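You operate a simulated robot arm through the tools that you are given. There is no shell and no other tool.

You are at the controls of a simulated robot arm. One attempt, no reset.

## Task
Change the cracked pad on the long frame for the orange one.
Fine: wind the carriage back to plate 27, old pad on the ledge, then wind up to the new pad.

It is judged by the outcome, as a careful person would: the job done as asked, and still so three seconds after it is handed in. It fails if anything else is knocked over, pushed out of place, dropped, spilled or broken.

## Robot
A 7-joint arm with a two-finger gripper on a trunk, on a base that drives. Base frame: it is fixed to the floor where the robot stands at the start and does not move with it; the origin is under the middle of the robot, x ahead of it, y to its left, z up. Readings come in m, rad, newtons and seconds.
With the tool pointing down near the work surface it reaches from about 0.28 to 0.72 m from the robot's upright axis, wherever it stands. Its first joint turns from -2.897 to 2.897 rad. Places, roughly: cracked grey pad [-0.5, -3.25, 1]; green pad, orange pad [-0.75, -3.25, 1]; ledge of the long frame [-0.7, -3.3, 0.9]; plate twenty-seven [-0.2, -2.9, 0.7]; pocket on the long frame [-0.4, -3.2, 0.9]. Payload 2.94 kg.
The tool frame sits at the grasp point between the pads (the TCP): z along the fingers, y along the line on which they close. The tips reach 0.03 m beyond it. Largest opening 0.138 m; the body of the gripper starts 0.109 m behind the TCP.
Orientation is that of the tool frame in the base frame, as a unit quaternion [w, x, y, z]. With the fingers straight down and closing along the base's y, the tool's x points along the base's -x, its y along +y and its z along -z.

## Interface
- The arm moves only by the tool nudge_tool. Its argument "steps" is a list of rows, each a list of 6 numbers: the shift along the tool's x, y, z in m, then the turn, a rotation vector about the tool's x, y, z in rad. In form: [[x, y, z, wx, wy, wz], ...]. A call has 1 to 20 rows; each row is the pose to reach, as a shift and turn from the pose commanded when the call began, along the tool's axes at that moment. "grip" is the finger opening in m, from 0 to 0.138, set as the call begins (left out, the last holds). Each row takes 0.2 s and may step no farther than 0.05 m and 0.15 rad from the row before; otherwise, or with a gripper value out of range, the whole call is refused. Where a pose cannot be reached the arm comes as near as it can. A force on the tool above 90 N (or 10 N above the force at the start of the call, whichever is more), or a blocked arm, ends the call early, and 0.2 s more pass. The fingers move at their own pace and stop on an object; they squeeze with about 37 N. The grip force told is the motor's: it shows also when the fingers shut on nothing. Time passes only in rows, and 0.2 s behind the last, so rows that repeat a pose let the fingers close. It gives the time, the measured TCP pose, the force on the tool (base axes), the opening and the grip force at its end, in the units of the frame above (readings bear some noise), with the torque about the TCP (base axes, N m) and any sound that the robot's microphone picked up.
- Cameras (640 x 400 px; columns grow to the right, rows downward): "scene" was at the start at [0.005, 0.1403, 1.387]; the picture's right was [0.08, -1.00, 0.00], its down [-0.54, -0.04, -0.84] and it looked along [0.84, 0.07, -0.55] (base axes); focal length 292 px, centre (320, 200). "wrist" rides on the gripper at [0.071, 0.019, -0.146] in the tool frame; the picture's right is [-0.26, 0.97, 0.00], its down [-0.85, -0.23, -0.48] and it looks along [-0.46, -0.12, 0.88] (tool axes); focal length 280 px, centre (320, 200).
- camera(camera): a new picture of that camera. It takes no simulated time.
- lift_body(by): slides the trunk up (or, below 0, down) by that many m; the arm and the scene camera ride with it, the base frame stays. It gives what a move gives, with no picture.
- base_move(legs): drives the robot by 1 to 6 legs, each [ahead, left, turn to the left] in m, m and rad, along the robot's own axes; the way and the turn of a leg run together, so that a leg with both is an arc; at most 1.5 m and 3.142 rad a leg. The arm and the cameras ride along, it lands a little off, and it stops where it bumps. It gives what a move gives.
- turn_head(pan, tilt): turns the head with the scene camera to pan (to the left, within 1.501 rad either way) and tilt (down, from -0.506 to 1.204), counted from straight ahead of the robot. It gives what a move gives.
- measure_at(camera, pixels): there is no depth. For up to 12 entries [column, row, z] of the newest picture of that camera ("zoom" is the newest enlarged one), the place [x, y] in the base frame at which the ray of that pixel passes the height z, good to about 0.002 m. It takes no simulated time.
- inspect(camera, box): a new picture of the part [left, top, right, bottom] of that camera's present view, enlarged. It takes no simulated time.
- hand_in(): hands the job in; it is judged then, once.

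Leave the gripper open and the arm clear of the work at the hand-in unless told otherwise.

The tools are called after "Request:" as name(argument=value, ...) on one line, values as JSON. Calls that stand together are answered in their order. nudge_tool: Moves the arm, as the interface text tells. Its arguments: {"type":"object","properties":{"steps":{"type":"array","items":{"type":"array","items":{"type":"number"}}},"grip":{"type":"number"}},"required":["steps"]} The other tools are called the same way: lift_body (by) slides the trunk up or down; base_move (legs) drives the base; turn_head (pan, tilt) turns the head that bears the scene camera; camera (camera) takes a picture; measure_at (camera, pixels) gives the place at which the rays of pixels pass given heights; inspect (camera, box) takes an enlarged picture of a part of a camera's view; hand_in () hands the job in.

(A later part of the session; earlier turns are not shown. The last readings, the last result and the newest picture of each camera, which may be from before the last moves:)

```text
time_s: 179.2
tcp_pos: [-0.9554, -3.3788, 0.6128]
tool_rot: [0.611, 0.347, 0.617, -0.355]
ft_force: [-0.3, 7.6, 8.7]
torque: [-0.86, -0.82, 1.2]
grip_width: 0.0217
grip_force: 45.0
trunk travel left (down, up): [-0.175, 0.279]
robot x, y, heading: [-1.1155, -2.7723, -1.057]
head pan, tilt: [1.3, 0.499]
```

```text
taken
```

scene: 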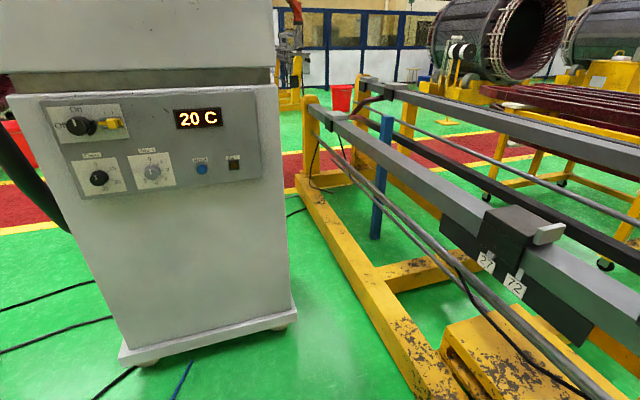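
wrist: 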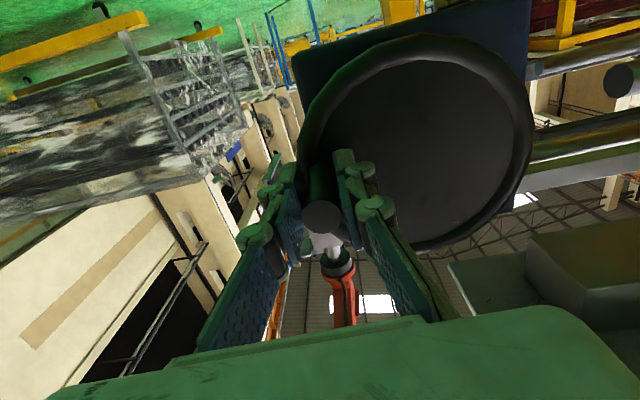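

Request:
inspect(camera="scene", box=[440, 210, 560, 310])

```text
4.00 times, centred on (500, 260) of scene
```

zoom: 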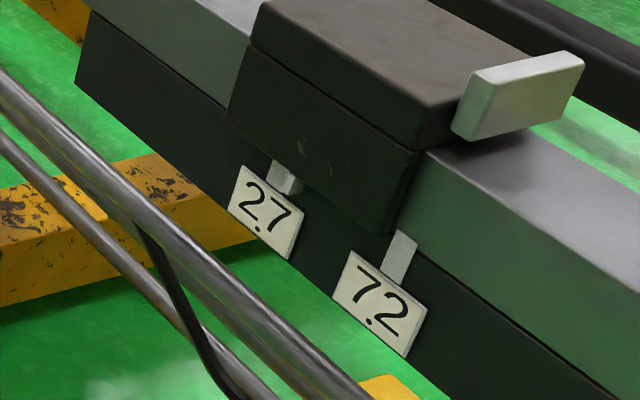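

Request:
measure_at(camera="zoom", pixels=[[295, 184, 0.7], [295, 184, 0.8], [272, 180, 0.7], [272, 180, 0.8], [392, 272, 0.7], [392, 272, 0.8]])

Request:
turn_head(pan=0.1, tilt=0.5)

Request:
camera(camera="scene")

```text
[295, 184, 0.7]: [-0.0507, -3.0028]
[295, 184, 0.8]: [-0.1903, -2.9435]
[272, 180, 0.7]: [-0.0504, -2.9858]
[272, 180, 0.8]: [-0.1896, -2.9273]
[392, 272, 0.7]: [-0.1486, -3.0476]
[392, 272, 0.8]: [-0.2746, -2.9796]
```

```text
time_s: 180.6
tcp_pos: [-0.9539, -3.3777, 0.6121]
tool_rot: [0.611, 0.347, 0.616, -0.355]
ft_force: [-1.4, 5.6, 5.6]
torque: [-0.64, -0.69, 1.1]
grip_width: 0.022
grip_force: 45.3
trunk travel left (down, up): [-0.175, 0.279]
robot x, y, heading: [-1.1194, -2.7701, -1.06]
head pan, tilt: [0.099, 0.499]
```

```text
taken
```

scene: 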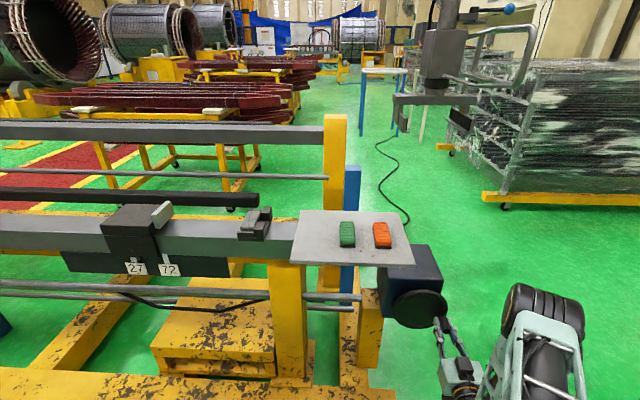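

Request:
inspect(camera="scene", box=[80, 200, 240, 300])

```text
4.00 times, centred on (160, 250) of scene
```

zoom: 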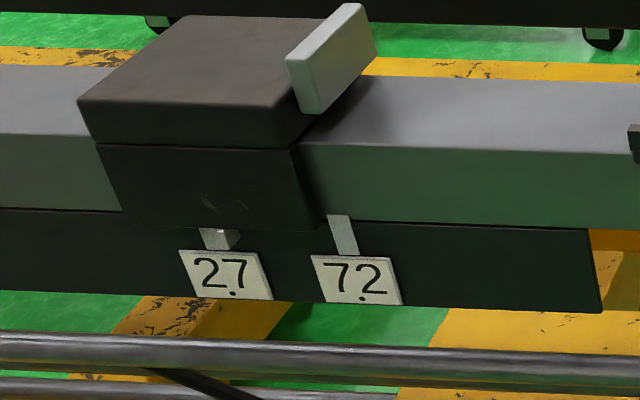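

Request:
inspect(camera="scene", box=[115, 240, 185, 285])

Request:
measure_at(camera="scene", pixels=[[137, 261, 0.7], [137, 261, 0.8], [134, 262.5, 0.7], [134, 262.5, 0.8], [166.7, 263.5, 0.7], [166.7, 263.5, 0.8]])

```text
8.89 times, centred on (150, 262) of scene
```

zoom: 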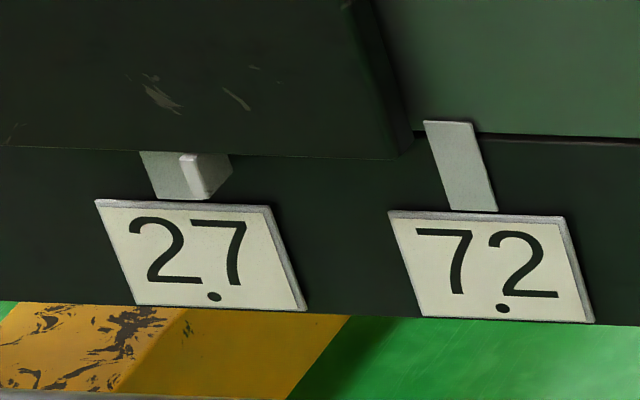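

```text
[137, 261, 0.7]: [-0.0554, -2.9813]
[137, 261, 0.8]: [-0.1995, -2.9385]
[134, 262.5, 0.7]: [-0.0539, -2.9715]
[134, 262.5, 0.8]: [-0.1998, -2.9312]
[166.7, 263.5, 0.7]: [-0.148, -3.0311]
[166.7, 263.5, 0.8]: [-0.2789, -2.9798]
```

Close up at pan 0.1, the tick is a little prism standing proud of the skirt, and I view from the right. Its true position is still about 2 cm right of plate 27's stem (plates are ≈0.093 m apart, winding ≈0.063 m/rad). I wind a further 15° and will verify square-on when I move over to the pad.

Request:
nudge_tool(steps=[[0.0053, 0.0017, 0, 0, 0, 0], [0.0105, 0.0039, 0, 0, 0, 0], [0.0155, 0.0064, 0, 0, 0, 0]])

Request:
inspect(camera="scene", box=[115, 240, 185, 285])

```text
time_s: 181.4
tcp_pos: [-0.9519, -3.3773, 0.5958]
tool_rot: [0.61, 0.348, 0.616, -0.358]
ft_force: [-7.2, -9.5, 3.8]
torque: [-0.22, -0.59, 1.31]
grip_width: 0.0223
grip_force: 44.3
trunk travel left (down, up): [-0.175, 0.279]
robot x, y, heading: [-1.1164, -2.7707, -1.06]
head pan, tilt: [0.099, 0.499]
```

```text
8.89 times, centred on (150, 262) of scene
```

zoom: 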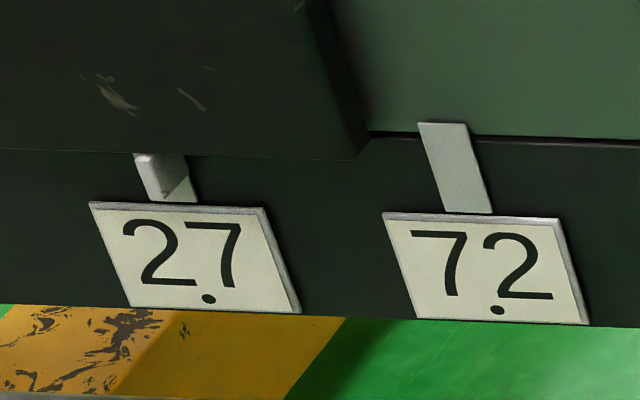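

The tick moved a further 45 px and is now nearly in line with the stem once its stand-off is allowed for. I release the peg and back the tool off straight, leaving the wheel as it is.

Request:
nudge_tool(steps=[[0, 0, 0, 0, 0, 0], [0, 0, 0, 0, 0, 0], [0, 0, -0.03, 0, 0, 0], [0, 0, -0.07, 0, 0, 0], [0, 0, -0.11, 0, 0, 0]], grip=0.06)

Request:
inspect(camera="scene", box=[80, 200, 480, 350])

```text
time_s: 182.6
tcp_pos: [-1.0065, -3.2805, 0.5955]
tool_rot: [0.611, 0.347, 0.617, -0.355]
ft_force: [-0.6, 0.3, 0.4]
torque: [0.01, -0.02, -0.02]
grip_width: 0.0601
grip_force: 0.0
trunk travel left (down, up): [-0.175, 0.279]
robot x, y, heading: [-1.1178, -2.7676, -1.061]
head pan, tilt: [0.099, 0.499]
```

```text
1.60 times, centred on (280, 275) of scene
```

zoom: 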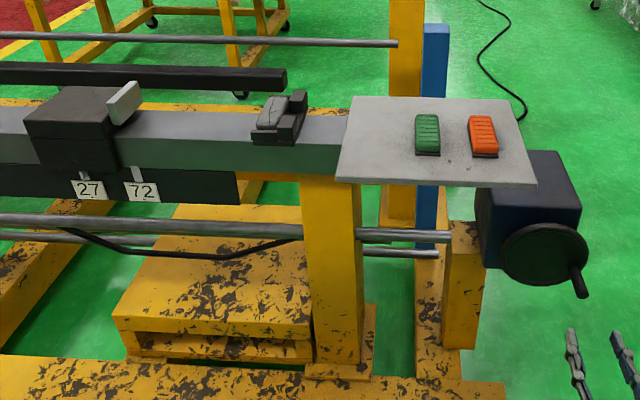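

The wheel holds its place with the peg at lower right. Now for the pad: I retract the tool 0.1 m, raise the trunk 0.27 m, and swing the tool to point down.

Request:
nudge_tool(steps=[[0, 0, -0.04, 0, 0, 0], [0, 0, -0.08, 0, 0, 0], [0, 0, -0.1, 0, 0, 0]])

Request:
lift_body(by=0.27)

Request:
nudge_tool(steps=[[-0.018, 0, 0, 0, 0.131, 0], [-0.036, 0, 0.004, 0, 0.262, 0], [-0.054, 0, 0.008, 0, 0.393, 0], [-0.072, 0, 0.012, 0, 0.524, 0], [-0.09, 0, 0.016, 0, 0.655, 0], [-0.108, 0, 0.02, 0, 0.785, 0], [-0.126, 0, 0.024, 0, 0.916, 0], [-0.144, 0, 0.028, 0, 1.047, 0], [-0.162, 0, 0.032, 0, 1.178, 0], [-0.18, 0, 0.036, 0, 1.309, 0], [-0.198, 0, 0.04, 0, 1.44, 0], [-0.21, 0, 0.044, 0, 1.571, 0]], grip=0.1)

Request:
camera(camera="scene")

Request:
camera(camera="wrist")

```text
time_s: 183.6
tcp_pos: [-1.0248, -3.2384, 0.6422]
tool_rot: [0.659, 0.31, 0.57, -0.38]
ft_force: [0.9, 0.5, 0.6]
torque: [-0.02, -0.01, -0.03]
grip_width: 0.0599
grip_force: 0.0
trunk travel left (down, up): [-0.175, 0.279]
robot x, y, heading: [-1.1192, -2.768, -1.061]
head pan, tilt: [0.099, 0.499]
stopped in row 3: the arm was blocked; the commanded pose is now the measured one
```

```text
time_s: 186.4
tcp_pos: [-1.0258, -3.2375, 0.9123]
tool_rot: [0.659, 0.311, 0.571, -0.378]
ft_force: [0.4, 0.1, 0.9]
torque: [0.03, 0.0, 0.0]
grip_width: 0.0602
grip_force: 0.0
trunk travel left (down, up): [-0.445, 0.009]
robot x, y, heading: [-1.1143, -2.7678, -1.057]
head pan, tilt: [0.099, 0.499]
```

```text
time_s: 189.0
tcp_pos: [-1.0111, -3.2416, 1.1257]
tool_rot: [0.059, 0.488, 0.869, -0.049]
ft_force: [2.2, 0.3, 0.8]
torque: [-0.06, 0.19, -0.05]
grip_width: 0.1002
grip_force: 0.0
out of reach, approached as far as the arm can: row 5, 6, 9, 10
trunk travel left (down, up): [-0.445, 0.009]
robot x, y, heading: [-1.1192, -2.769, -1.064]
head pan, tilt: [0.099, 0.499]
```

```text
taken
```

scene: 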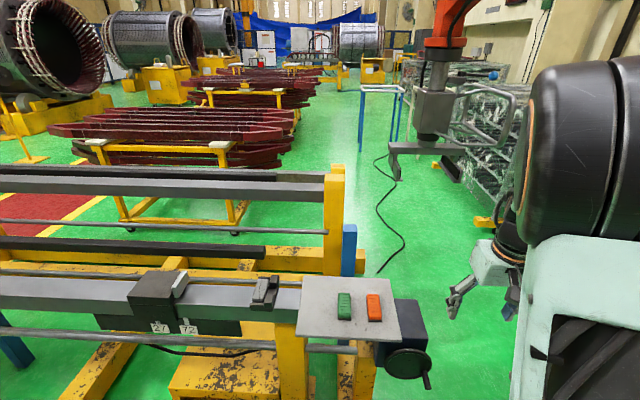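

```text
taken
```

wrist: 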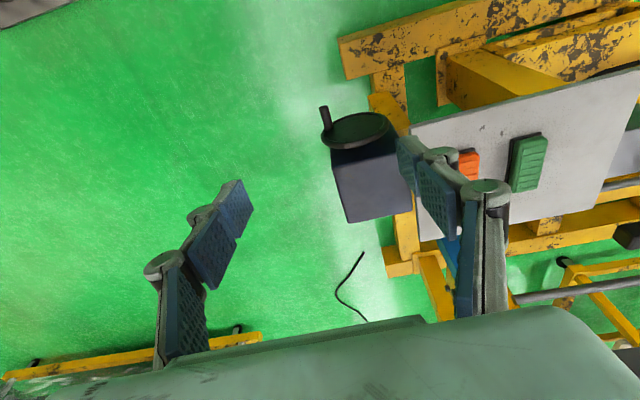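

The tool is now nearly pointing down at z 1.13. I drive 0.3 m left to stand between the pocket and the tray, and look at the scale and pocket.

Request:
base_move(legs=[[0, 0.32, 0.028]])

Request:
turn_head(pan=0.25, tilt=0.75)

Request:
camera(camera="scene")

Request:
camera(camera="wrist")

```text
time_s: 192.3
tcp_pos: [-0.7289, -3.0827, 1.127]
tool_rot: [0.063, 0.476, 0.876, -0.047]
ft_force: [0.1, -0.2, 0.1]
torque: [-0.01, 0.04, 0.02]
grip_width: 0.1001
grip_force: 0.1
trunk travel left (down, up): [-0.445, 0.009]
robot x, y, heading: [-0.8395, -2.6112, -1.038]
head pan, tilt: [0.099, 0.499]
```

```text
time_s: 193.1
tcp_pos: [-0.7278, -3.0838, 1.1255]
tool_rot: [0.064, 0.476, 0.876, -0.047]
ft_force: [0.2, -0.2, -0.4]
torque: [-0.01, 0.01, -0.02]
grip_width: 0.1002
grip_force: 0.0
trunk travel left (down, up): [-0.445, 0.009]
robot x, y, heading: [-0.8407, -2.6106, -1.03]
head pan, tilt: [0.25, 0.75]
```

```text
taken
```

scene: 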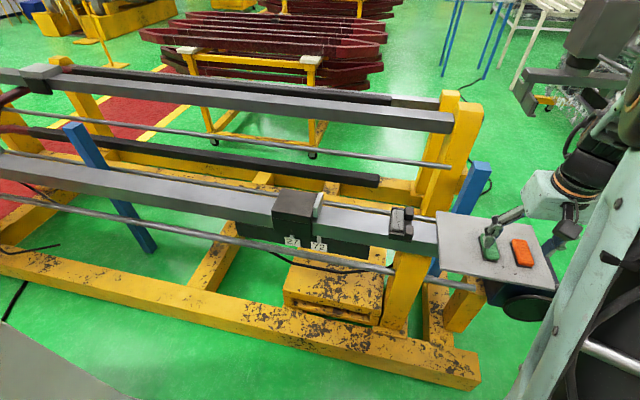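

```text
taken
```

wrist: 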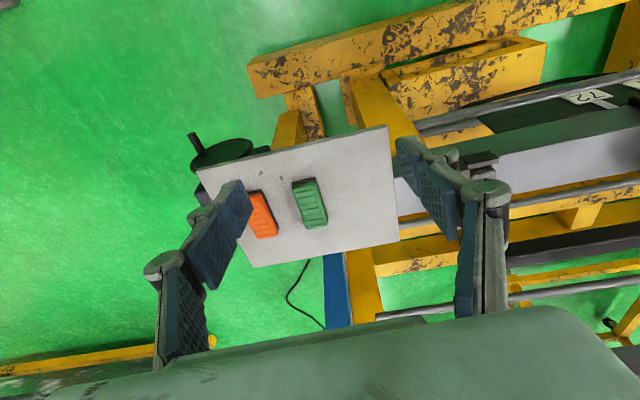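

I inspect the scale and the pocket from here.

Request:
inspect(camera="scene", box=[260, 215, 350, 270])

Request:
inspect(camera="scene", box=[360, 185, 460, 255])

```text
7.11 times, centred on (305, 242) of scene
```

zoom: 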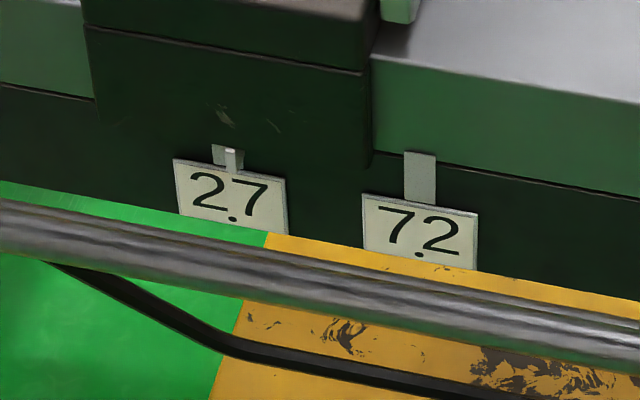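

```text
5.71 times, centred on (410, 220) of scene
```

zoom: 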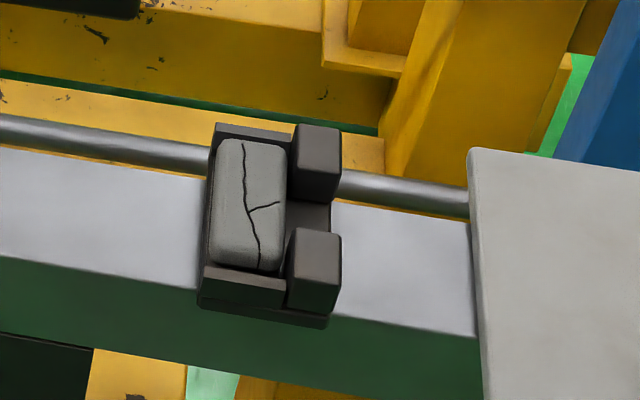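

From here the tick is over plate 27's stem, but I still see it from a slant. Combining both views I estimate it is about 8 mm short. I drive 0.24 m further left to see it square-on.

Request:
base_move(legs=[[0, 0.24, 0]])

Request:
turn_head(pan=0.1, tilt=0.75)

Request:
camera(camera="scene")

```text
time_s: 195.8
tcp_pos: [-0.5172, -2.9559, 1.1257]
tool_rot: [0.063, 0.474, 0.877, -0.047]
ft_force: [0.1, -0.1, 0.5]
torque: [0.03, 0.02, 0.03]
grip_width: 0.1001
grip_force: 0.0
trunk travel left (down, up): [-0.445, 0.009]
robot x, y, heading: [-0.628, -2.4901, -1.029]
head pan, tilt: [0.25, 0.75]
```

```text
time_s: 196.5
tcp_pos: [-0.5172, -2.958, 1.125]
tool_rot: [0.063, 0.474, 0.877, -0.047]
ft_force: [0.1, 0.0, 0.5]
torque: [-0.02, -0.01, 0.03]
grip_width: 0.1003
grip_force: 0.1
trunk travel left (down, up): [-0.445, 0.009]
robot x, y, heading: [-0.6331, -2.4837, -1.027]
head pan, tilt: [0.099, 0.75]
```

```text
taken
```

scene: 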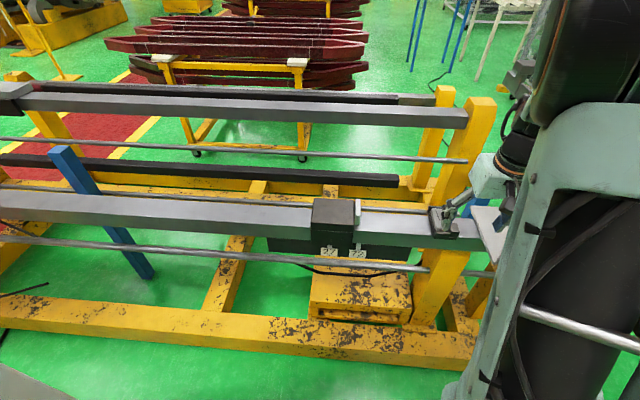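

Request:
inspect(camera="scene", box=[305, 225, 375, 270])

```text
8.89 times, centred on (340, 248) of scene
```

zoom: 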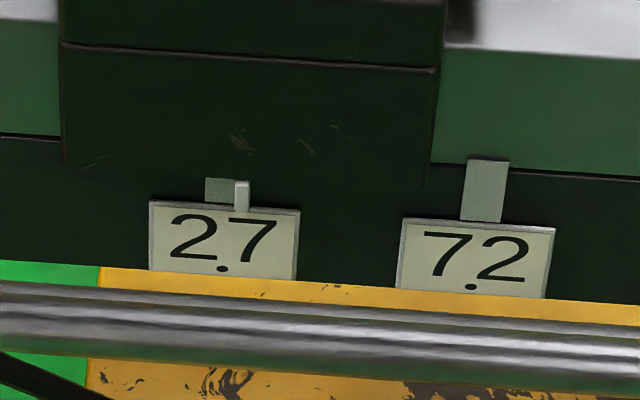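

Square-on, the tick is at (242,195), over plate 27's stem (205–250). That is about 5 mm from the stem's centre, so the carriage stands at plate 27. Now the pad. I check where the frame's front floor beam is, then move right 0.2 m and a little closer.

Request:
measure_at(camera="scene", pixels=[[470, 388, 0.0], [200, 352, 0.0], [20, 330, 0.0], [437, 210, 1.0], [437, 235, 0.9]])

Request:
base_move(legs=[[0.1, -0.2, -0.01]])

Request:
turn_head(pan=0.2, tilt=0.85)

Request:
camera(camera="scene")

Request:
camera(camera="wrist")

```text
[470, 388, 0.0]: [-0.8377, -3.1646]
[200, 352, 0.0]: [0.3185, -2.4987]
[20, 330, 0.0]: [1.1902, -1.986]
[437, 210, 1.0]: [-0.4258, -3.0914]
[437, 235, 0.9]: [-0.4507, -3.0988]
```

```text
time_s: 198.9
tcp_pos: [-0.6436, -3.1474, 1.1254]
tool_rot: [0.063, 0.477, 0.875, -0.046]
ft_force: [0.3, 0.1, -0.1]
torque: [-0.01, 0.01, -0.02]
grip_width: 0.1
grip_force: 0.1
trunk travel left (down, up): [-0.445, 0.009]
robot x, y, heading: [-0.7546, -2.6777, -1.034]
head pan, tilt: [0.099, 0.75]
```

```text
time_s: 199.6
tcp_pos: [-0.6432, -3.1478, 1.1258]
tool_rot: [0.062, 0.476, 0.876, -0.047]
ft_force: [0.1, -0.1, -0.2]
torque: [0.0, -0.01, 0.0]
grip_width: 0.1001
grip_force: 0.1
trunk travel left (down, up): [-0.445, 0.009]
robot x, y, heading: [-0.7557, -2.6758, -1.035]
head pan, tilt: [0.201, 0.85]
```

```text
taken
```

scene: 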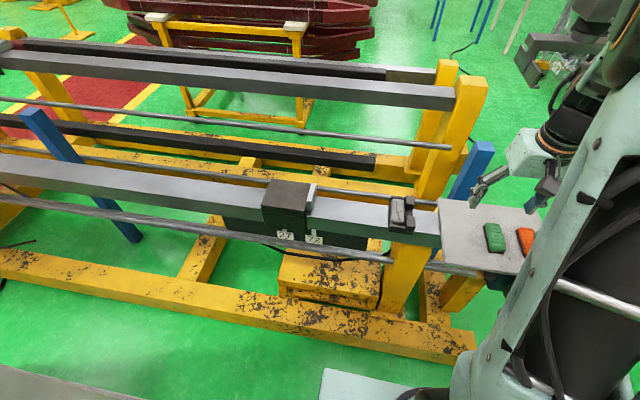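

```text
taken
```

wrist: 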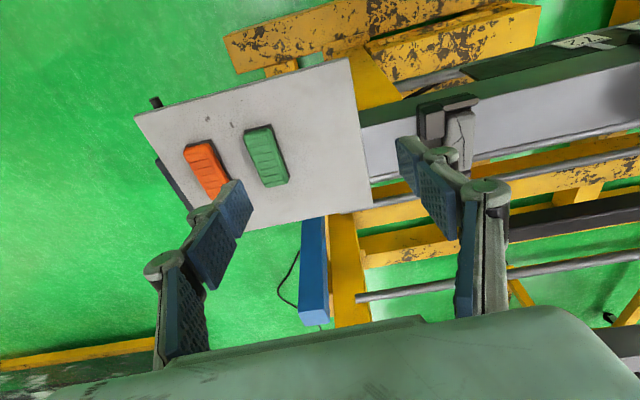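

The front floor beam is at n≈2.30 and I have room. The pad shows at scene (401,213) and in the wrist view at (458,130). I take rays from both cameras to get its place and height, and the same for the orange pad.

Request:
inspect(camera="scene", box=[370, 180, 450, 240])

Request:
inspect(camera="wrist", box=[380, 70, 520, 170])

Request:
inspect(camera="scene", box=[440, 190, 560, 280])

```text
6.67 times, centred on (410, 210) of scene
```

zoom: 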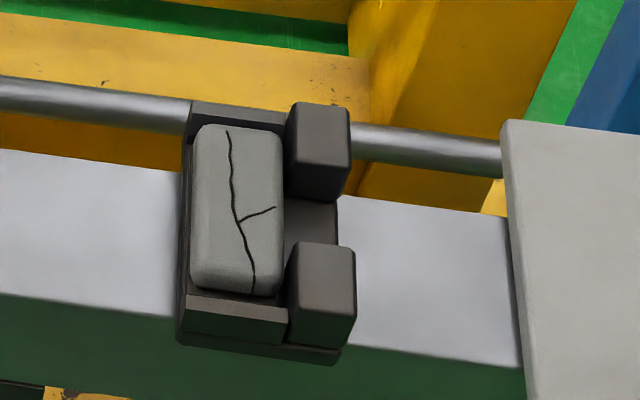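

```text
4.00 times, centred on (450, 120) of wrist
```

zoom: 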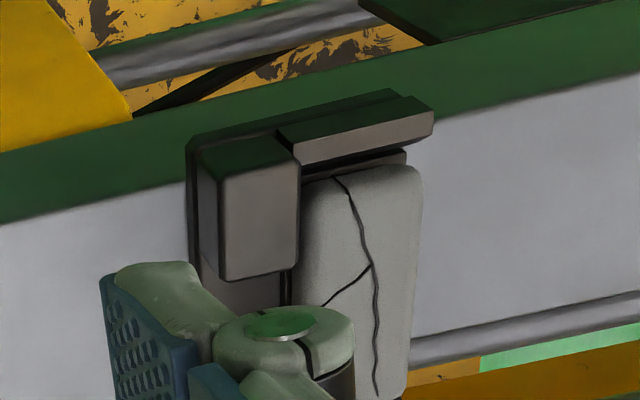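

```text
4.44 times, centred on (500, 235) of scene
```

zoom: 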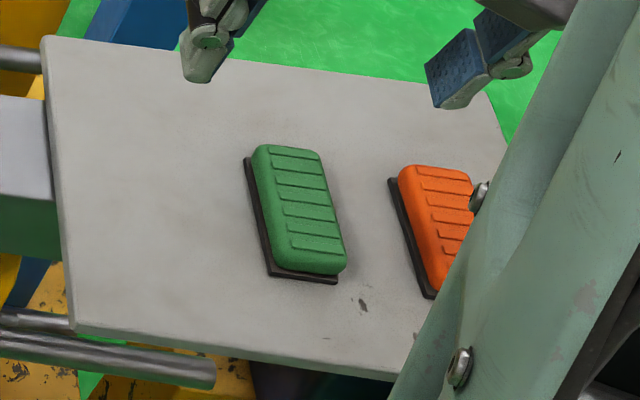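

Request:
measure_at(camera="wrist", pixels=[[444.5, 137, 0.9], [444.5, 137, 1.0], [425.5, 140.5, 0.9], [425.5, 140.5, 1.0], [468, 112.5, 0.9], [468, 112.5, 1.0]])

Request:
measure_at(camera="scene", pixels=[[406.5, 216.5, 0.9], [406.5, 216.5, 1.0], [414.8, 217.2, 0.9], [414.8, 217.2, 1.0], [391.5, 224, 0.9], [391.5, 224, 1.0], [401.5, 198.8, 0.9], [401.5, 198.8, 1.0]])

```text
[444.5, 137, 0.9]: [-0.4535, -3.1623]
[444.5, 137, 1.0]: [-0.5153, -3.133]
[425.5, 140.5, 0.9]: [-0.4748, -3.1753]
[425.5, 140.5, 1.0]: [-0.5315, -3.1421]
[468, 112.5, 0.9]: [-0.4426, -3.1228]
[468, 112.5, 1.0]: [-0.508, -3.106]
```

```text
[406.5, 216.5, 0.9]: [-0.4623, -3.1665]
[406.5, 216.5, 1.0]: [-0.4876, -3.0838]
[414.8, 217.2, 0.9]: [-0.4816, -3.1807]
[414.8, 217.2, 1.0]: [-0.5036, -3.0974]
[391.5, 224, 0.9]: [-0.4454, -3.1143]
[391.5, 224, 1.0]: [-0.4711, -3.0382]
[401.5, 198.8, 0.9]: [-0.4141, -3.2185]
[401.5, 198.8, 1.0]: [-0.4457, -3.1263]
```

The pocket's stop tops are at z≈0.915. I measure the pad's extent at about that height, and the orange and green pads on the tray at about 0.90.

Request:
measure_at(camera="scene", pixels=[[397.7, 211.5, 0.91], [397.6, 223.8, 0.905], [398, 199.05, 0.905], [391, 210.8, 0.905], [404.6, 211.5, 0.905], [387.5, 228, 0.89], [403, 229, 0.89], [487.5, 232, 0.9], [497.5, 249, 0.88], [491.5, 226, 0.9]])

Request:
measure_at(camera="wrist", pixels=[[207, 170, 0.9], [207, 170, 0.88], [265, 156, 0.9], [265, 156, 0.88], [135, 118, 0.87], [349, 58, 0.87], [373, 208, 0.87]])

```text
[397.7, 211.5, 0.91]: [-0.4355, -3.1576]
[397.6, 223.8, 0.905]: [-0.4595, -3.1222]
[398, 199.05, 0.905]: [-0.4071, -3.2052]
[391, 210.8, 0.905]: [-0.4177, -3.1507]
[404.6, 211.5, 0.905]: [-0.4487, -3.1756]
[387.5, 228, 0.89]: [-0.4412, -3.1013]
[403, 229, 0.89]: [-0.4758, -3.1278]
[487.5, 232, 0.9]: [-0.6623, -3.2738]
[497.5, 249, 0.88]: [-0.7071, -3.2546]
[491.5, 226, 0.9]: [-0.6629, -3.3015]
```

```text
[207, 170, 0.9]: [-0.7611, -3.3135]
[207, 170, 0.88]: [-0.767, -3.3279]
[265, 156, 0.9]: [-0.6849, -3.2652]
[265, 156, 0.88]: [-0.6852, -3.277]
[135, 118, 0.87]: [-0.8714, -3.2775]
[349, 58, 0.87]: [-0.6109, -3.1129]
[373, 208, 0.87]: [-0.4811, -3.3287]
```

The pad is about 0.04 × 0.09 m, centred near (-0.434,-3.161), with its top at ≈0.91. The stops on its right leave a gap of about 4.5 cm, enough for one finger (2.4 cm). So I'll grip it across its width (along the beam), with one finger in the gap and one on the open side. I bring the tool upright above it at z 1.03.

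Request:
nudge_tool(steps=[[-0.0188, 0.0284, 0.0, -0.0032, 0.0256, 0.0081], [-0.0376, 0.0568, 0.01, -0.0064, 0.0512, 0.0161], [-0.0564, 0.0853, 0.03, -0.0097, 0.0768, 0.0242], [-0.0752, 0.1137, 0.05, -0.0129, 0.1024, 0.0322], [-0.094, 0.1421, 0.08, -0.0161, 0.128, 0.0403], [-0.1128, 0.1705, 0.1106, -0.0193, 0.1536, 0.0483]], grip=0.085)

Request:
camera(camera="wrist")

Request:
camera(camera="scene")

```text
time_s: 201.0
tcp_pos: [-0.4292, -3.1641, 1.0297]
tool_rot: [0.001, 0.498, 0.867, -0.001]
ft_force: [-1.0, 0.5, -0.7]
torque: [0.02, 0.04, -0.02]
grip_width: 0.085
grip_force: 0.1
trunk travel left (down, up): [-0.445, 0.009]
robot x, y, heading: [-0.756, -2.6789, -1.034]
head pan, tilt: [0.201, 0.85]
```

```text
taken
```

wrist: 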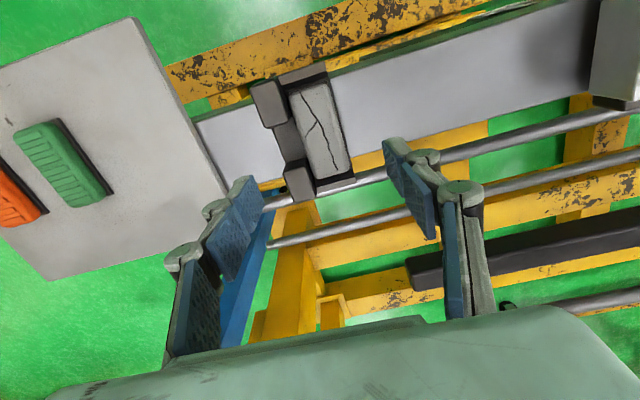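

```text
taken
```

scene: 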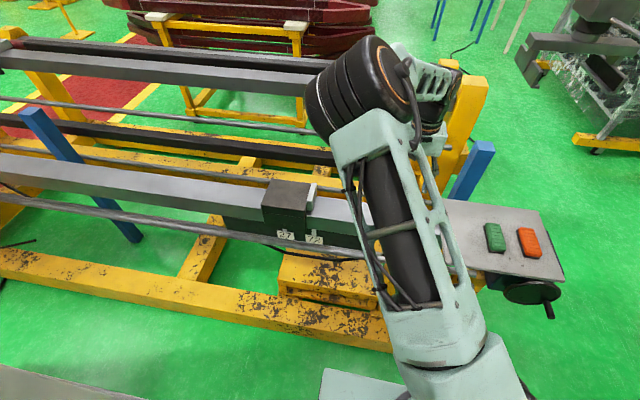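

A clear wrist view of the pocket. I enlarge it and measure the pad's corners and the stops.

Request:
inspect(camera="wrist", box=[240, 60, 380, 210])

```text
2.67 times, centred on (310, 135) of wrist
```

zoom: 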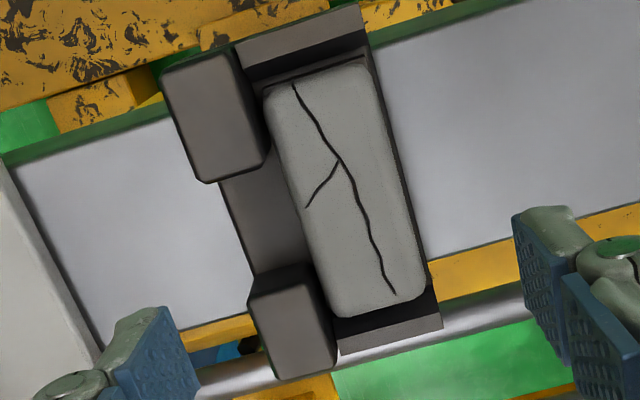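

Request:
measure_at(camera="zoom", pixels=[[265, 92, 0.91], [365, 62, 0.91], [425, 295, 0.91], [330, 318, 0.91], [240, 172, 0.915], [283, 290, 0.915], [268, 158, 0.915], [315, 283, 0.915]])

```text
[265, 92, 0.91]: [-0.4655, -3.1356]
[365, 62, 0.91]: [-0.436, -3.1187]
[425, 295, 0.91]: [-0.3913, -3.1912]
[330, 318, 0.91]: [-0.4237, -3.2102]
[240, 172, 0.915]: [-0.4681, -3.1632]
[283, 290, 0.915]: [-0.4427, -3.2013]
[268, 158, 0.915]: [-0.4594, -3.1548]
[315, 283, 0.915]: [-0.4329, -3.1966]
```

My TCP is exactly over the pad centre, and the gap between the stops suits the finger. I descend 0.108 m straight down, in stages, watching force.

Request:
nudge_tool(steps=[[-0.001, 0, 0.036, 0, 0, 0], [-0.001, 0, 0.072, 0, 0, 0], [-0.001, 0, 0.095, 0, 0, 0], [-0.001, 0, 0.108, 0, 0, 0]], grip=0.075)

Request:
camera(camera="wrist")

```text
time_s: 202.0
tcp_pos: [-0.4314, -3.1664, 0.923]
tool_rot: [0.002, 0.499, 0.866, 0.0]
ft_force: [0.3, 0.2, -0.2]
torque: [-0.06, -0.01, 0.0]
grip_width: 0.0748
grip_force: 0.0
trunk travel left (down, up): [-0.445, 0.009]
robot x, y, heading: [-0.7593, -2.6729, -1.035]
head pan, tilt: [0.201, 0.85]
```

```text
taken
```

wrist: 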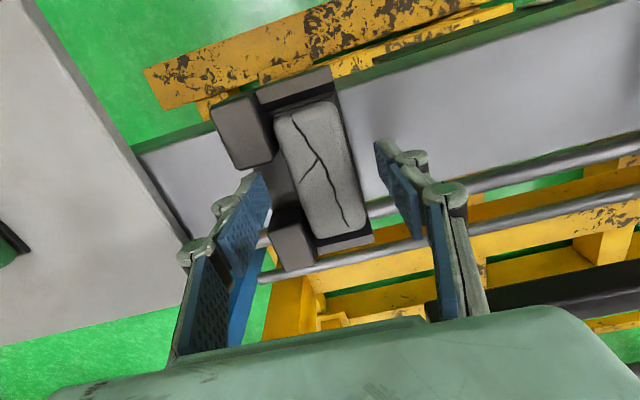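

Aligned, with no contact yet. I lower another 8 mm and then close on the pad.

Request:
nudge_tool(steps=[[0, 0, 0.004, 0, 0, 0], [0, 0, 0.008, 0, 0, 0]], grip=0.075)

Request:
nudge_tool(steps=[[0, 0, 0, 0, 0, 0], [0, 0, 0, 0, 0, 0], [0, 0, 0, 0, 0, 0], [0, 0, 0, 0, 0, 0], [0, 0, 0, 0, 0, 0]], grip=0.01)

Request:
camera(camera="wrist")

```text
time_s: 202.6
tcp_pos: [-0.4302, -3.1652, 0.9143]
tool_rot: [0.001, 0.499, 0.867, 0.001]
ft_force: [-1.0, -0.5, -0.3]
torque: [0.01, -0.02, -0.01]
grip_width: 0.0749
grip_force: 0.1
trunk travel left (down, up): [-0.445, 0.009]
robot x, y, heading: [-0.7548, -2.6737, -1.036]
head pan, tilt: [0.201, 0.85]
```

```text
time_s: 203.8
tcp_pos: [-0.4298, -3.1655, 0.914]
tool_rot: [0.001, 0.5, 0.866, 0.0]
ft_force: [1.6, 0.2, 0.2]
torque: [0.02, -0.04, 0.13]
grip_width: 0.039
grip_force: 36.5
trunk travel left (down, up): [-0.445, 0.009]
robot x, y, heading: [-0.7558, -2.6757, -1.032]
head pan, tilt: [0.201, 0.85]
```

```text
taken
```

wrist: 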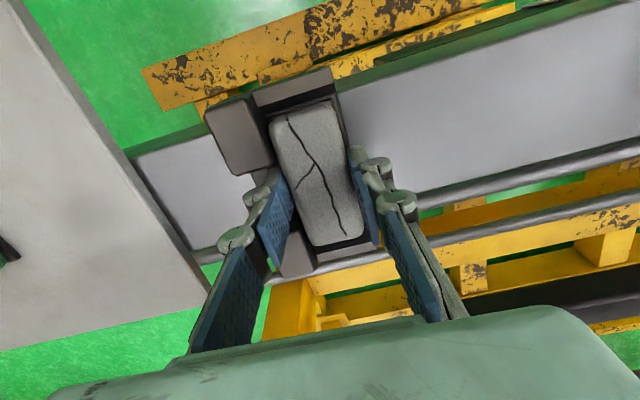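

The pad is held at width 0.039 with 36 N. I lift straight up slowly.

Request:
nudge_tool(steps=[[0, 0, -0.01, 0, 0, 0], [0, 0, -0.02, 0, 0, 0], [0, 0, -0.04, 0, 0, 0], [0, 0, -0.07, 0, 0, 0], [0, 0, -0.1, 0, 0, 0]])

Request:
camera(camera="wrist")

Request:
camera(camera="scene")

```text
time_s: 205.0
tcp_pos: [-0.4323, -3.1659, 1.0159]
tool_rot: [0.003, 0.499, 0.867, 0.0]
ft_force: [0.3, 0.1, -1.0]
torque: [0.02, -0.03, -0.03]
grip_width: 0.0386
grip_force: 37.1
trunk travel left (down, up): [-0.445, 0.009]
robot x, y, heading: [-0.752, -2.6739, -1.035]
head pan, tilt: [0.201, 0.85]
```

```text
taken
```

wrist: 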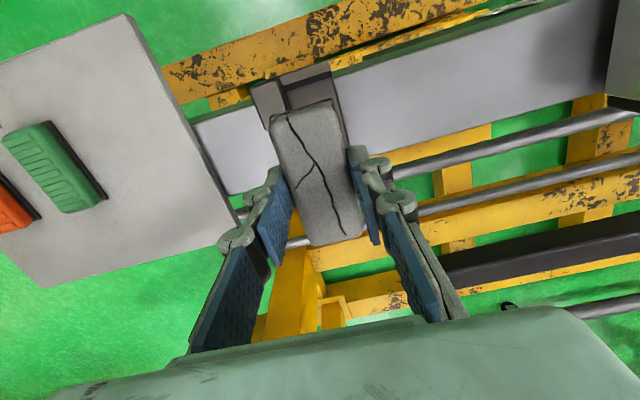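

```text
taken
```

scene: 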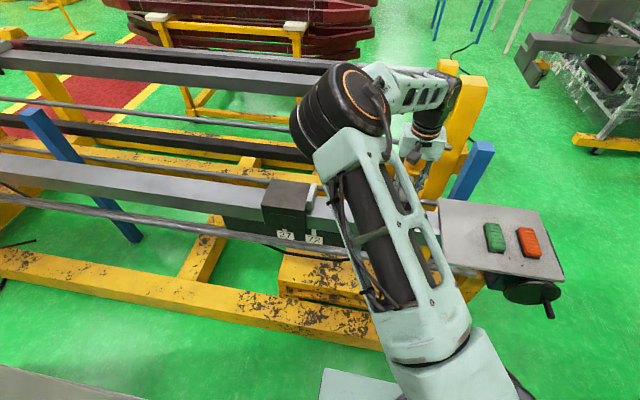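

The cracked pad came out cleanly. On the tray the free area is left of the green pad (tray u 2.09–2.40, green pad at u≈2.23). I carry the pad 0.183 m right, to u≈2.147, n≈2.49, and start lowering.

Request:
nudge_tool(steps=[[0.0075, -0.0457, 0, 0, 0, 0], [0.015, -0.0913, 0, 0, 0, 0], [0.0225, -0.137, 0, 0, 0, 0], [0.03, -0.1827, 0, 0, 0, 0], [0.03, -0.1827, 0.04, 0, 0, 0], [0.03, -0.1827, 0.075, 0, 0, 0]])

Request:
camera(camera="wrist")

Request:
camera(camera="scene")

```text
time_s: 206.4
tcp_pos: [-0.6072, -3.229, 0.9382]
tool_rot: [0.001, 0.499, 0.866, 0.001]
ft_force: [0.7, 0.4, -0.9]
torque: [0.02, 0.02, 0.0]
grip_width: 0.039
grip_force: 37.4
trunk travel left (down, up): [-0.445, 0.009]
robot x, y, heading: [-0.7552, -2.6742, -1.035]
head pan, tilt: [0.201, 0.85]
```

```text
taken
```

wrist: 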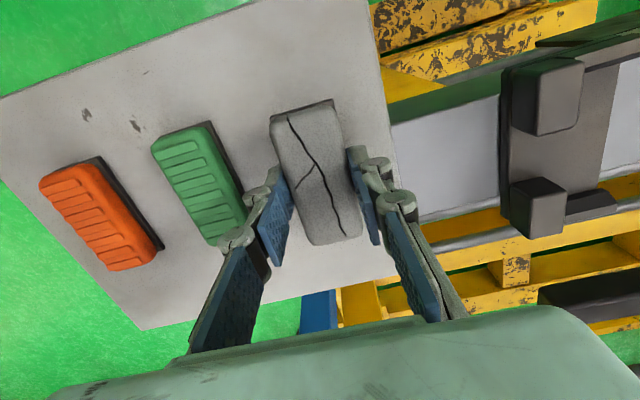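

```text
taken
```

scene: 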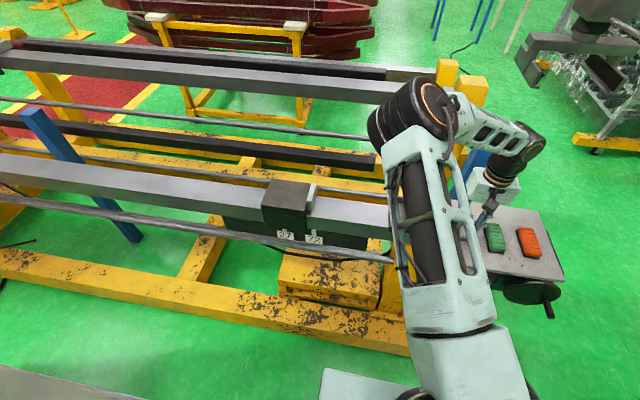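

The pad hangs over bare tray between the green pad and the edge. I shift 4 mm away from the green pad and lower slowly.

Request:
nudge_tool(steps=[[0, 0.004, 0.005, 0, 0, 0], [0, 0.004, 0.01, 0, 0, 0], [0, 0.004, 0.015, 0, 0, 0], [0, 0.004, 0.019, 0, 0, 0]])

Request:
nudge_tool(steps=[[0, 0, 0.003, 0, 0, 0], [0, 0, 0.006, 0, 0, 0]])

```text
time_s: 207.4
tcp_pos: [-0.6017, -3.2298, 0.9197]
tool_rot: [0.0, 0.5, 0.866, 0.0]
ft_force: [0.2, -0.8, -0.9]
torque: [-0.05, 0.0, -0.04]
grip_width: 0.0388
grip_force: 37.0
trunk travel left (down, up): [-0.445, 0.009]
robot x, y, heading: [-0.756, -2.6772, -1.036]
head pan, tilt: [0.201, 0.85]
```

```text
time_s: 208.0
tcp_pos: [-0.6033, -3.2295, 0.9147]
tool_rot: [0.001, 0.5, 0.866, -0.001]
ft_force: [0.6, 0.8, 6.5]
torque: [0.31, 0.11, 0.02]
grip_width: 0.0391
grip_force: 37.0
trunk travel left (down, up): [-0.445, 0.009]
robot x, y, heading: [-0.7565, -2.6746, -1.036]
head pan, tilt: [0.201, 0.85]
```

Contact at z 0.915 with 6.5 N up, so the pad rests on the tray. I open just enough to release, then rise.

Request:
nudge_tool(steps=[[0, 0, 0, 0, 0, 0], [0, 0, 0, 0, 0, 0], [0, 0, -0.03, 0, 0, 0], [0, 0, -0.07, 0, 0, 0], [0, 0, -0.11, 0, 0, 0]], grip=0.058)

Request:
camera(camera="wrist")

```text
time_s: 209.2
tcp_pos: [-0.6005, -3.228, 1.0248]
tool_rot: [0.002, 0.498, 0.867, 0.001]
ft_force: [-0.2, 0.5, 0.3]
torque: [-0.02, -0.01, 0.02]
grip_width: 0.0581
grip_force: 0.0
trunk travel left (down, up): [-0.445, 0.009]
robot x, y, heading: [-0.7551, -2.6719, -1.036]
head pan, tilt: [0.201, 0.85]
```

```text
taken
```

wrist: 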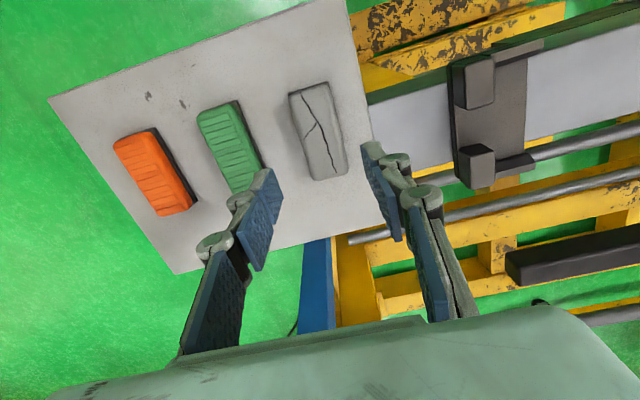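

The cracked pad lies flat on the ledge. I move across to above the orange pad for a good look.

Request:
nudge_tool(steps=[[0.002, -0.045, 0, 0, 0, 0], [0.004, -0.09, 0, 0, 0, 0], [0.006, -0.135, 0, 0, 0, 0], [0.007, -0.18, 0, 0, 0, 0]], grip=0.075)

Request:
camera(camera="wrist")

Request:
inspect(camera="wrist", box=[240, 60, 400, 220])

```text
time_s: 210.2
tcp_pos: [-0.7612, -3.3136, 1.0228]
tool_rot: [0.001, 0.499, 0.866, 0.0]
ft_force: [0.0, 0.7, 0.0]
torque: [0.01, -0.03, 0.01]
grip_width: 0.0749
grip_force: 0.0
trunk travel left (down, up): [-0.445, 0.009]
robot x, y, heading: [-0.7562, -2.6748, -1.032]
head pan, tilt: [0.201, 0.85]
```

```text
taken
```

wrist: 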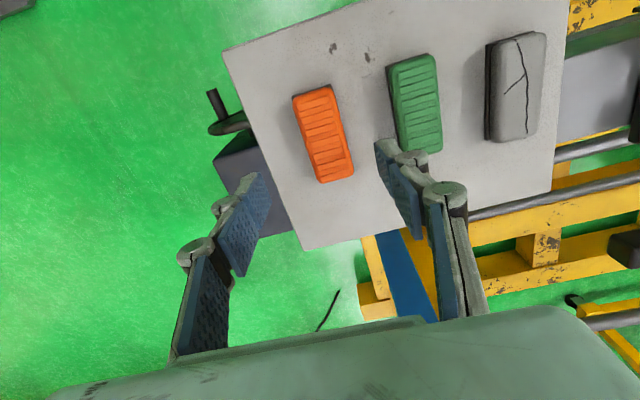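

```text
2.50 times, centred on (320, 140) of wrist
```

zoom: 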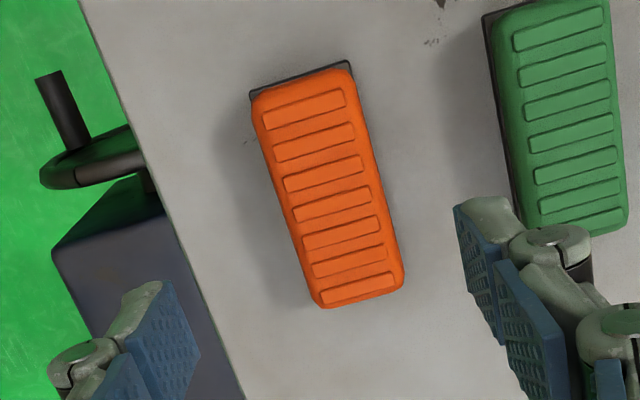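

I measure the orange pad's corners at zoom (250,98), (350,72), (405,285), (318,308).

Request:
measure_at(camera="zoom", pixels=[[250, 98, 0.905], [350, 72, 0.905], [405, 285, 0.905], [318, 308, 0.905]])

```text
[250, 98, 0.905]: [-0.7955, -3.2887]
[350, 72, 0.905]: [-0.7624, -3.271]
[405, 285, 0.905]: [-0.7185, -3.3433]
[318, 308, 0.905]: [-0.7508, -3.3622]
```

The centre is (-0.757,-3.316), with the same orientation as the pocket. I shift 5 mm onto it, descend to z 0.915 and grip.

Request:
nudge_tool(steps=[[-0.0045, 0.0024, 0.036, 0, 0, 0], [-0.0045, 0.0024, 0.072, 0, 0, 0], [-0.0045, 0.0024, 0.095, 0, 0, 0], [-0.0045, 0.0024, 0.108, 0, 0, 0]], grip=0.07)

Request:
camera(camera="wrist")

```text
time_s: 211.2
tcp_pos: [-0.7562, -3.316, 0.9177]
tool_rot: [0.002, 0.499, 0.867, 0.0]
ft_force: [0.6, -0.6, -0.1]
torque: [-0.02, -0.01, -0.02]
grip_width: 0.0698
grip_force: 0.1
trunk travel left (down, up): [-0.445, 0.009]
robot x, y, heading: [-0.7539, -2.6755, -1.036]
head pan, tilt: [0.201, 0.85]
```

```text
taken
```

wrist: 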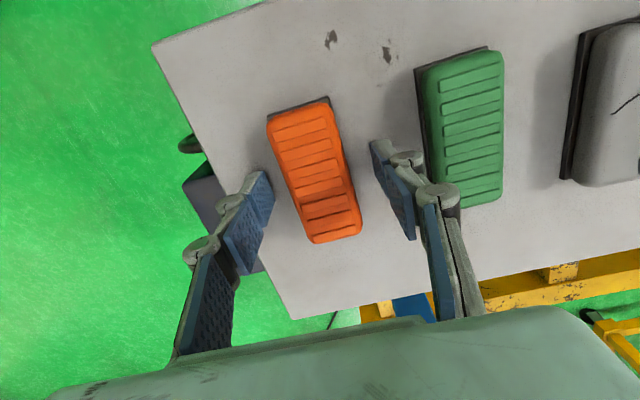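

The orange pad sits squarely between the fingers, and the green one is clear. I lower 3 mm and close.

Request:
nudge_tool(steps=[[0, 0, 0.003, 0, 0, 0], [0, 0, 0.003, 0, 0, 0], [0, 0, 0.003, 0, 0, 0], [0, 0, 0.003, 0, 0, 0], [0, 0, 0.003, 0, 0, 0]], grip=0.01)

Request:
nudge_tool(steps=[[0, 0, -0.02, 0, 0, 0], [0, 0, -0.05, 0, 0, 0], [0, 0, -0.08, 0, 0, 0], [0, 0, -0.108, 0, 0, 0]])

Request:
camera(camera="wrist")

```text
time_s: 212.4
tcp_pos: [-0.7563, -3.3159, 0.9148]
tool_rot: [0.002, 0.499, 0.866, -0.002]
ft_force: [-1.0, -3.8, 11.1]
torque: [-0.02, 0.09, 0.27]
grip_width: 0.0391
grip_force: 37.0
trunk travel left (down, up): [-0.445, 0.009]
robot x, y, heading: [-0.755, -2.6796, -1.034]
head pan, tilt: [0.201, 0.85]
```

```text
time_s: 213.4
tcp_pos: [-0.7554, -3.3167, 1.0228]
tool_rot: [0.001, 0.499, 0.867, 0.001]
ft_force: [-0.1, 0.4, -1.1]
torque: [0.01, -0.02, 0.01]
grip_width: 0.0388
grip_force: 37.1
trunk travel left (down, up): [-0.445, 0.009]
robot x, y, heading: [-0.7559, -2.675, -1.032]
head pan, tilt: [0.201, 0.85]
```

```text
taken
```

wrist: 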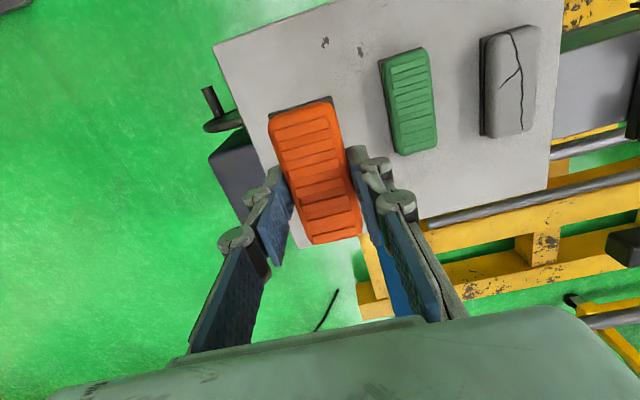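

I hold the orange pad (width 0.039) in the same attitude as the old one was. I carry it back left over the tray to above the pocket at the old grip point (-0.430,-3.1655).

Request:
nudge_tool(steps=[[-0.0041, 0.0447, 0, 0, 0, 0], [-0.0082, 0.0894, 0, 0, 0, 0], [-0.0123, 0.1341, 0, 0, 0, 0], [-0.0165, 0.1788, 0, 0, 0, 0], [-0.0206, 0.2234, 0, 0, 0, 0], [-0.0247, 0.2681, 0, 0, 0, 0], [-0.0288, 0.3128, 0, 0, 0, 0], [-0.0329, 0.3575, 0, 0, 0, 0], [-0.0329, 0.3575, 0, 0, 0, 0]])

Request:
camera(camera="wrist")

Request:
inspect(camera="wrist", box=[220, 60, 400, 260])

```text
time_s: 215.4
tcp_pos: [-0.4305, -3.164, 1.0216]
tool_rot: [0.002, 0.499, 0.867, 0.001]
ft_force: [0.0, 0.2, -1.3]
torque: [0.0, 0.0, -0.04]
grip_width: 0.0387
grip_force: 36.7
trunk travel left (down, up): [-0.445, 0.009]
robot x, y, heading: [-0.7551, -2.6764, -1.033]
head pan, tilt: [0.201, 0.85]
```

```text
taken
```

wrist: 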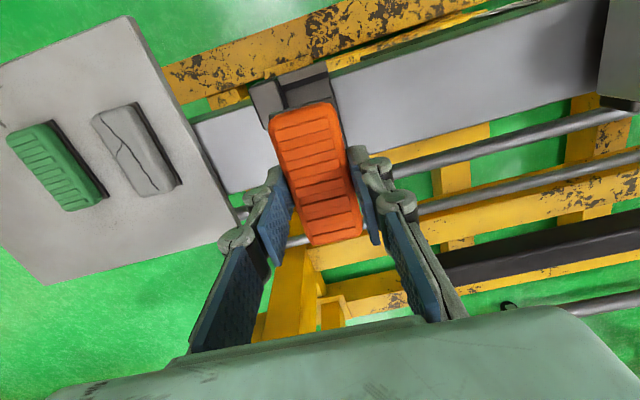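

```text
2.00 times, centred on (310, 160) of wrist
```

zoom: 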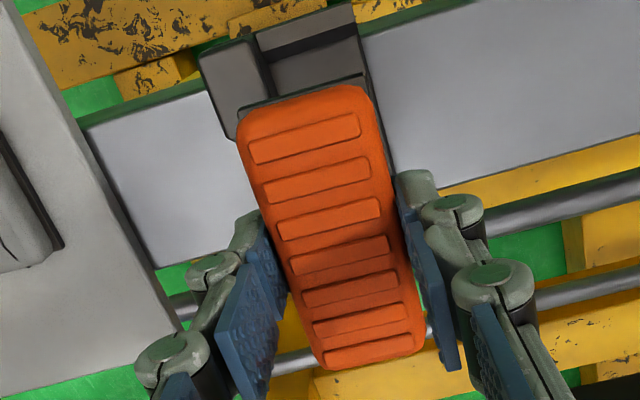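

The pad is in hand just as the old one was, within about 1 mm. I lower toward the pocket, biased 1.5 mm away from the stops, quickly to z≈0.935 and then slowly.

Request:
nudge_tool(steps=[[-0.001, 0.0015, 0.035, 0, 0, 0], [-0.001, 0.0015, 0.065, 0, 0, 0], [-0.001, 0.0015, 0.083, 0, 0, 0]])

Request:
camera(camera="wrist")

```text
time_s: 216.2
tcp_pos: [-0.4271, -3.1642, 0.9376]
tool_rot: [0.0, 0.499, 0.866, -0.001]
ft_force: [-0.8, 0.2, -0.7]
torque: [0.0, -0.02, -0.03]
grip_width: 0.0387
grip_force: 36.8
trunk travel left (down, up): [-0.445, 0.009]
robot x, y, heading: [-0.7555, -2.6774, -1.03]
head pan, tilt: [0.201, 0.85]
```

```text
taken
```

wrist: 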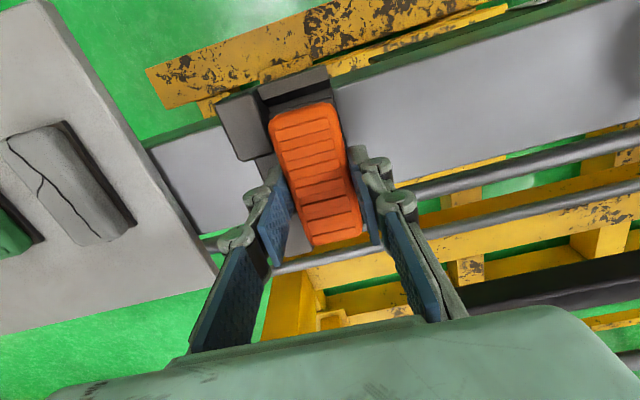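

Request:
nudge_tool(steps=[[0, 0, 0.005, 0, 0, 0], [0, 0, 0.01, 0, 0, 0], [0, 0, 0.014, 0, 0, 0], [0, 0, 0.018, 0, 0, 0]])

Request:
nudge_tool(steps=[[0, 0, 0.003, 0, 0, 0], [0, 0, 0.006, 0, 0, 0]])

Request:
camera(camera="wrist")

```text
time_s: 217.2
tcp_pos: [-0.428, -3.1643, 0.9201]
tool_rot: [0.002, 0.499, 0.867, 0.0]
ft_force: [0.0, -0.3, -1.3]
torque: [-0.03, 0.0, 0.0]
grip_width: 0.0389
grip_force: 37.1
trunk travel left (down, up): [-0.445, 0.009]
robot x, y, heading: [-0.7536, -2.6768, -1.034]
head pan, tilt: [0.201, 0.85]
```

```text
time_s: 217.8
tcp_pos: [-0.4289, -3.1658, 0.9135]
tool_rot: [0.0, 0.499, 0.866, 0.0]
ft_force: [1.1, -0.3, -0.2]
torque: [-0.01, -0.02, 0.0]
grip_width: 0.0388
grip_force: 37.0
trunk travel left (down, up): [-0.445, 0.009]
robot x, y, heading: [-0.7562, -2.6739, -1.033]
head pan, tilt: [0.201, 0.85]
```

```text
taken
```

wrist: 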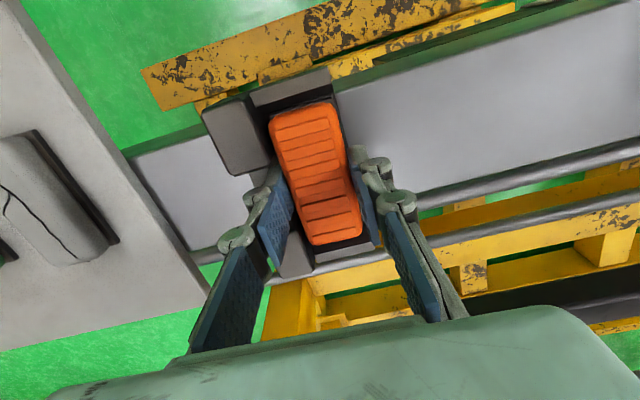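

It entered without resistance and looks seated between the lips, as the old one did. I feel for the floor in 1.5 mm steps.

Request:
nudge_tool(steps=[[0, 0, 0.0015, 0, 0, 0], [0, 0, 0.003, 0, 0, 0]])

```text
time_s: 218.4
tcp_pos: [-0.4274, -3.1648, 0.9142]
tool_rot: [0.002, 0.498, 0.867, 0.0]
ft_force: [0.1, 4.0, 16.1]
torque: [0.33, 0.46, -0.1]
grip_width: 0.0388
grip_force: 37.5
trunk travel left (down, up): [-0.445, 0.009]
robot x, y, heading: [-0.7587, -2.676, -1.038]
head pan, tilt: [0.201, 0.85]
```

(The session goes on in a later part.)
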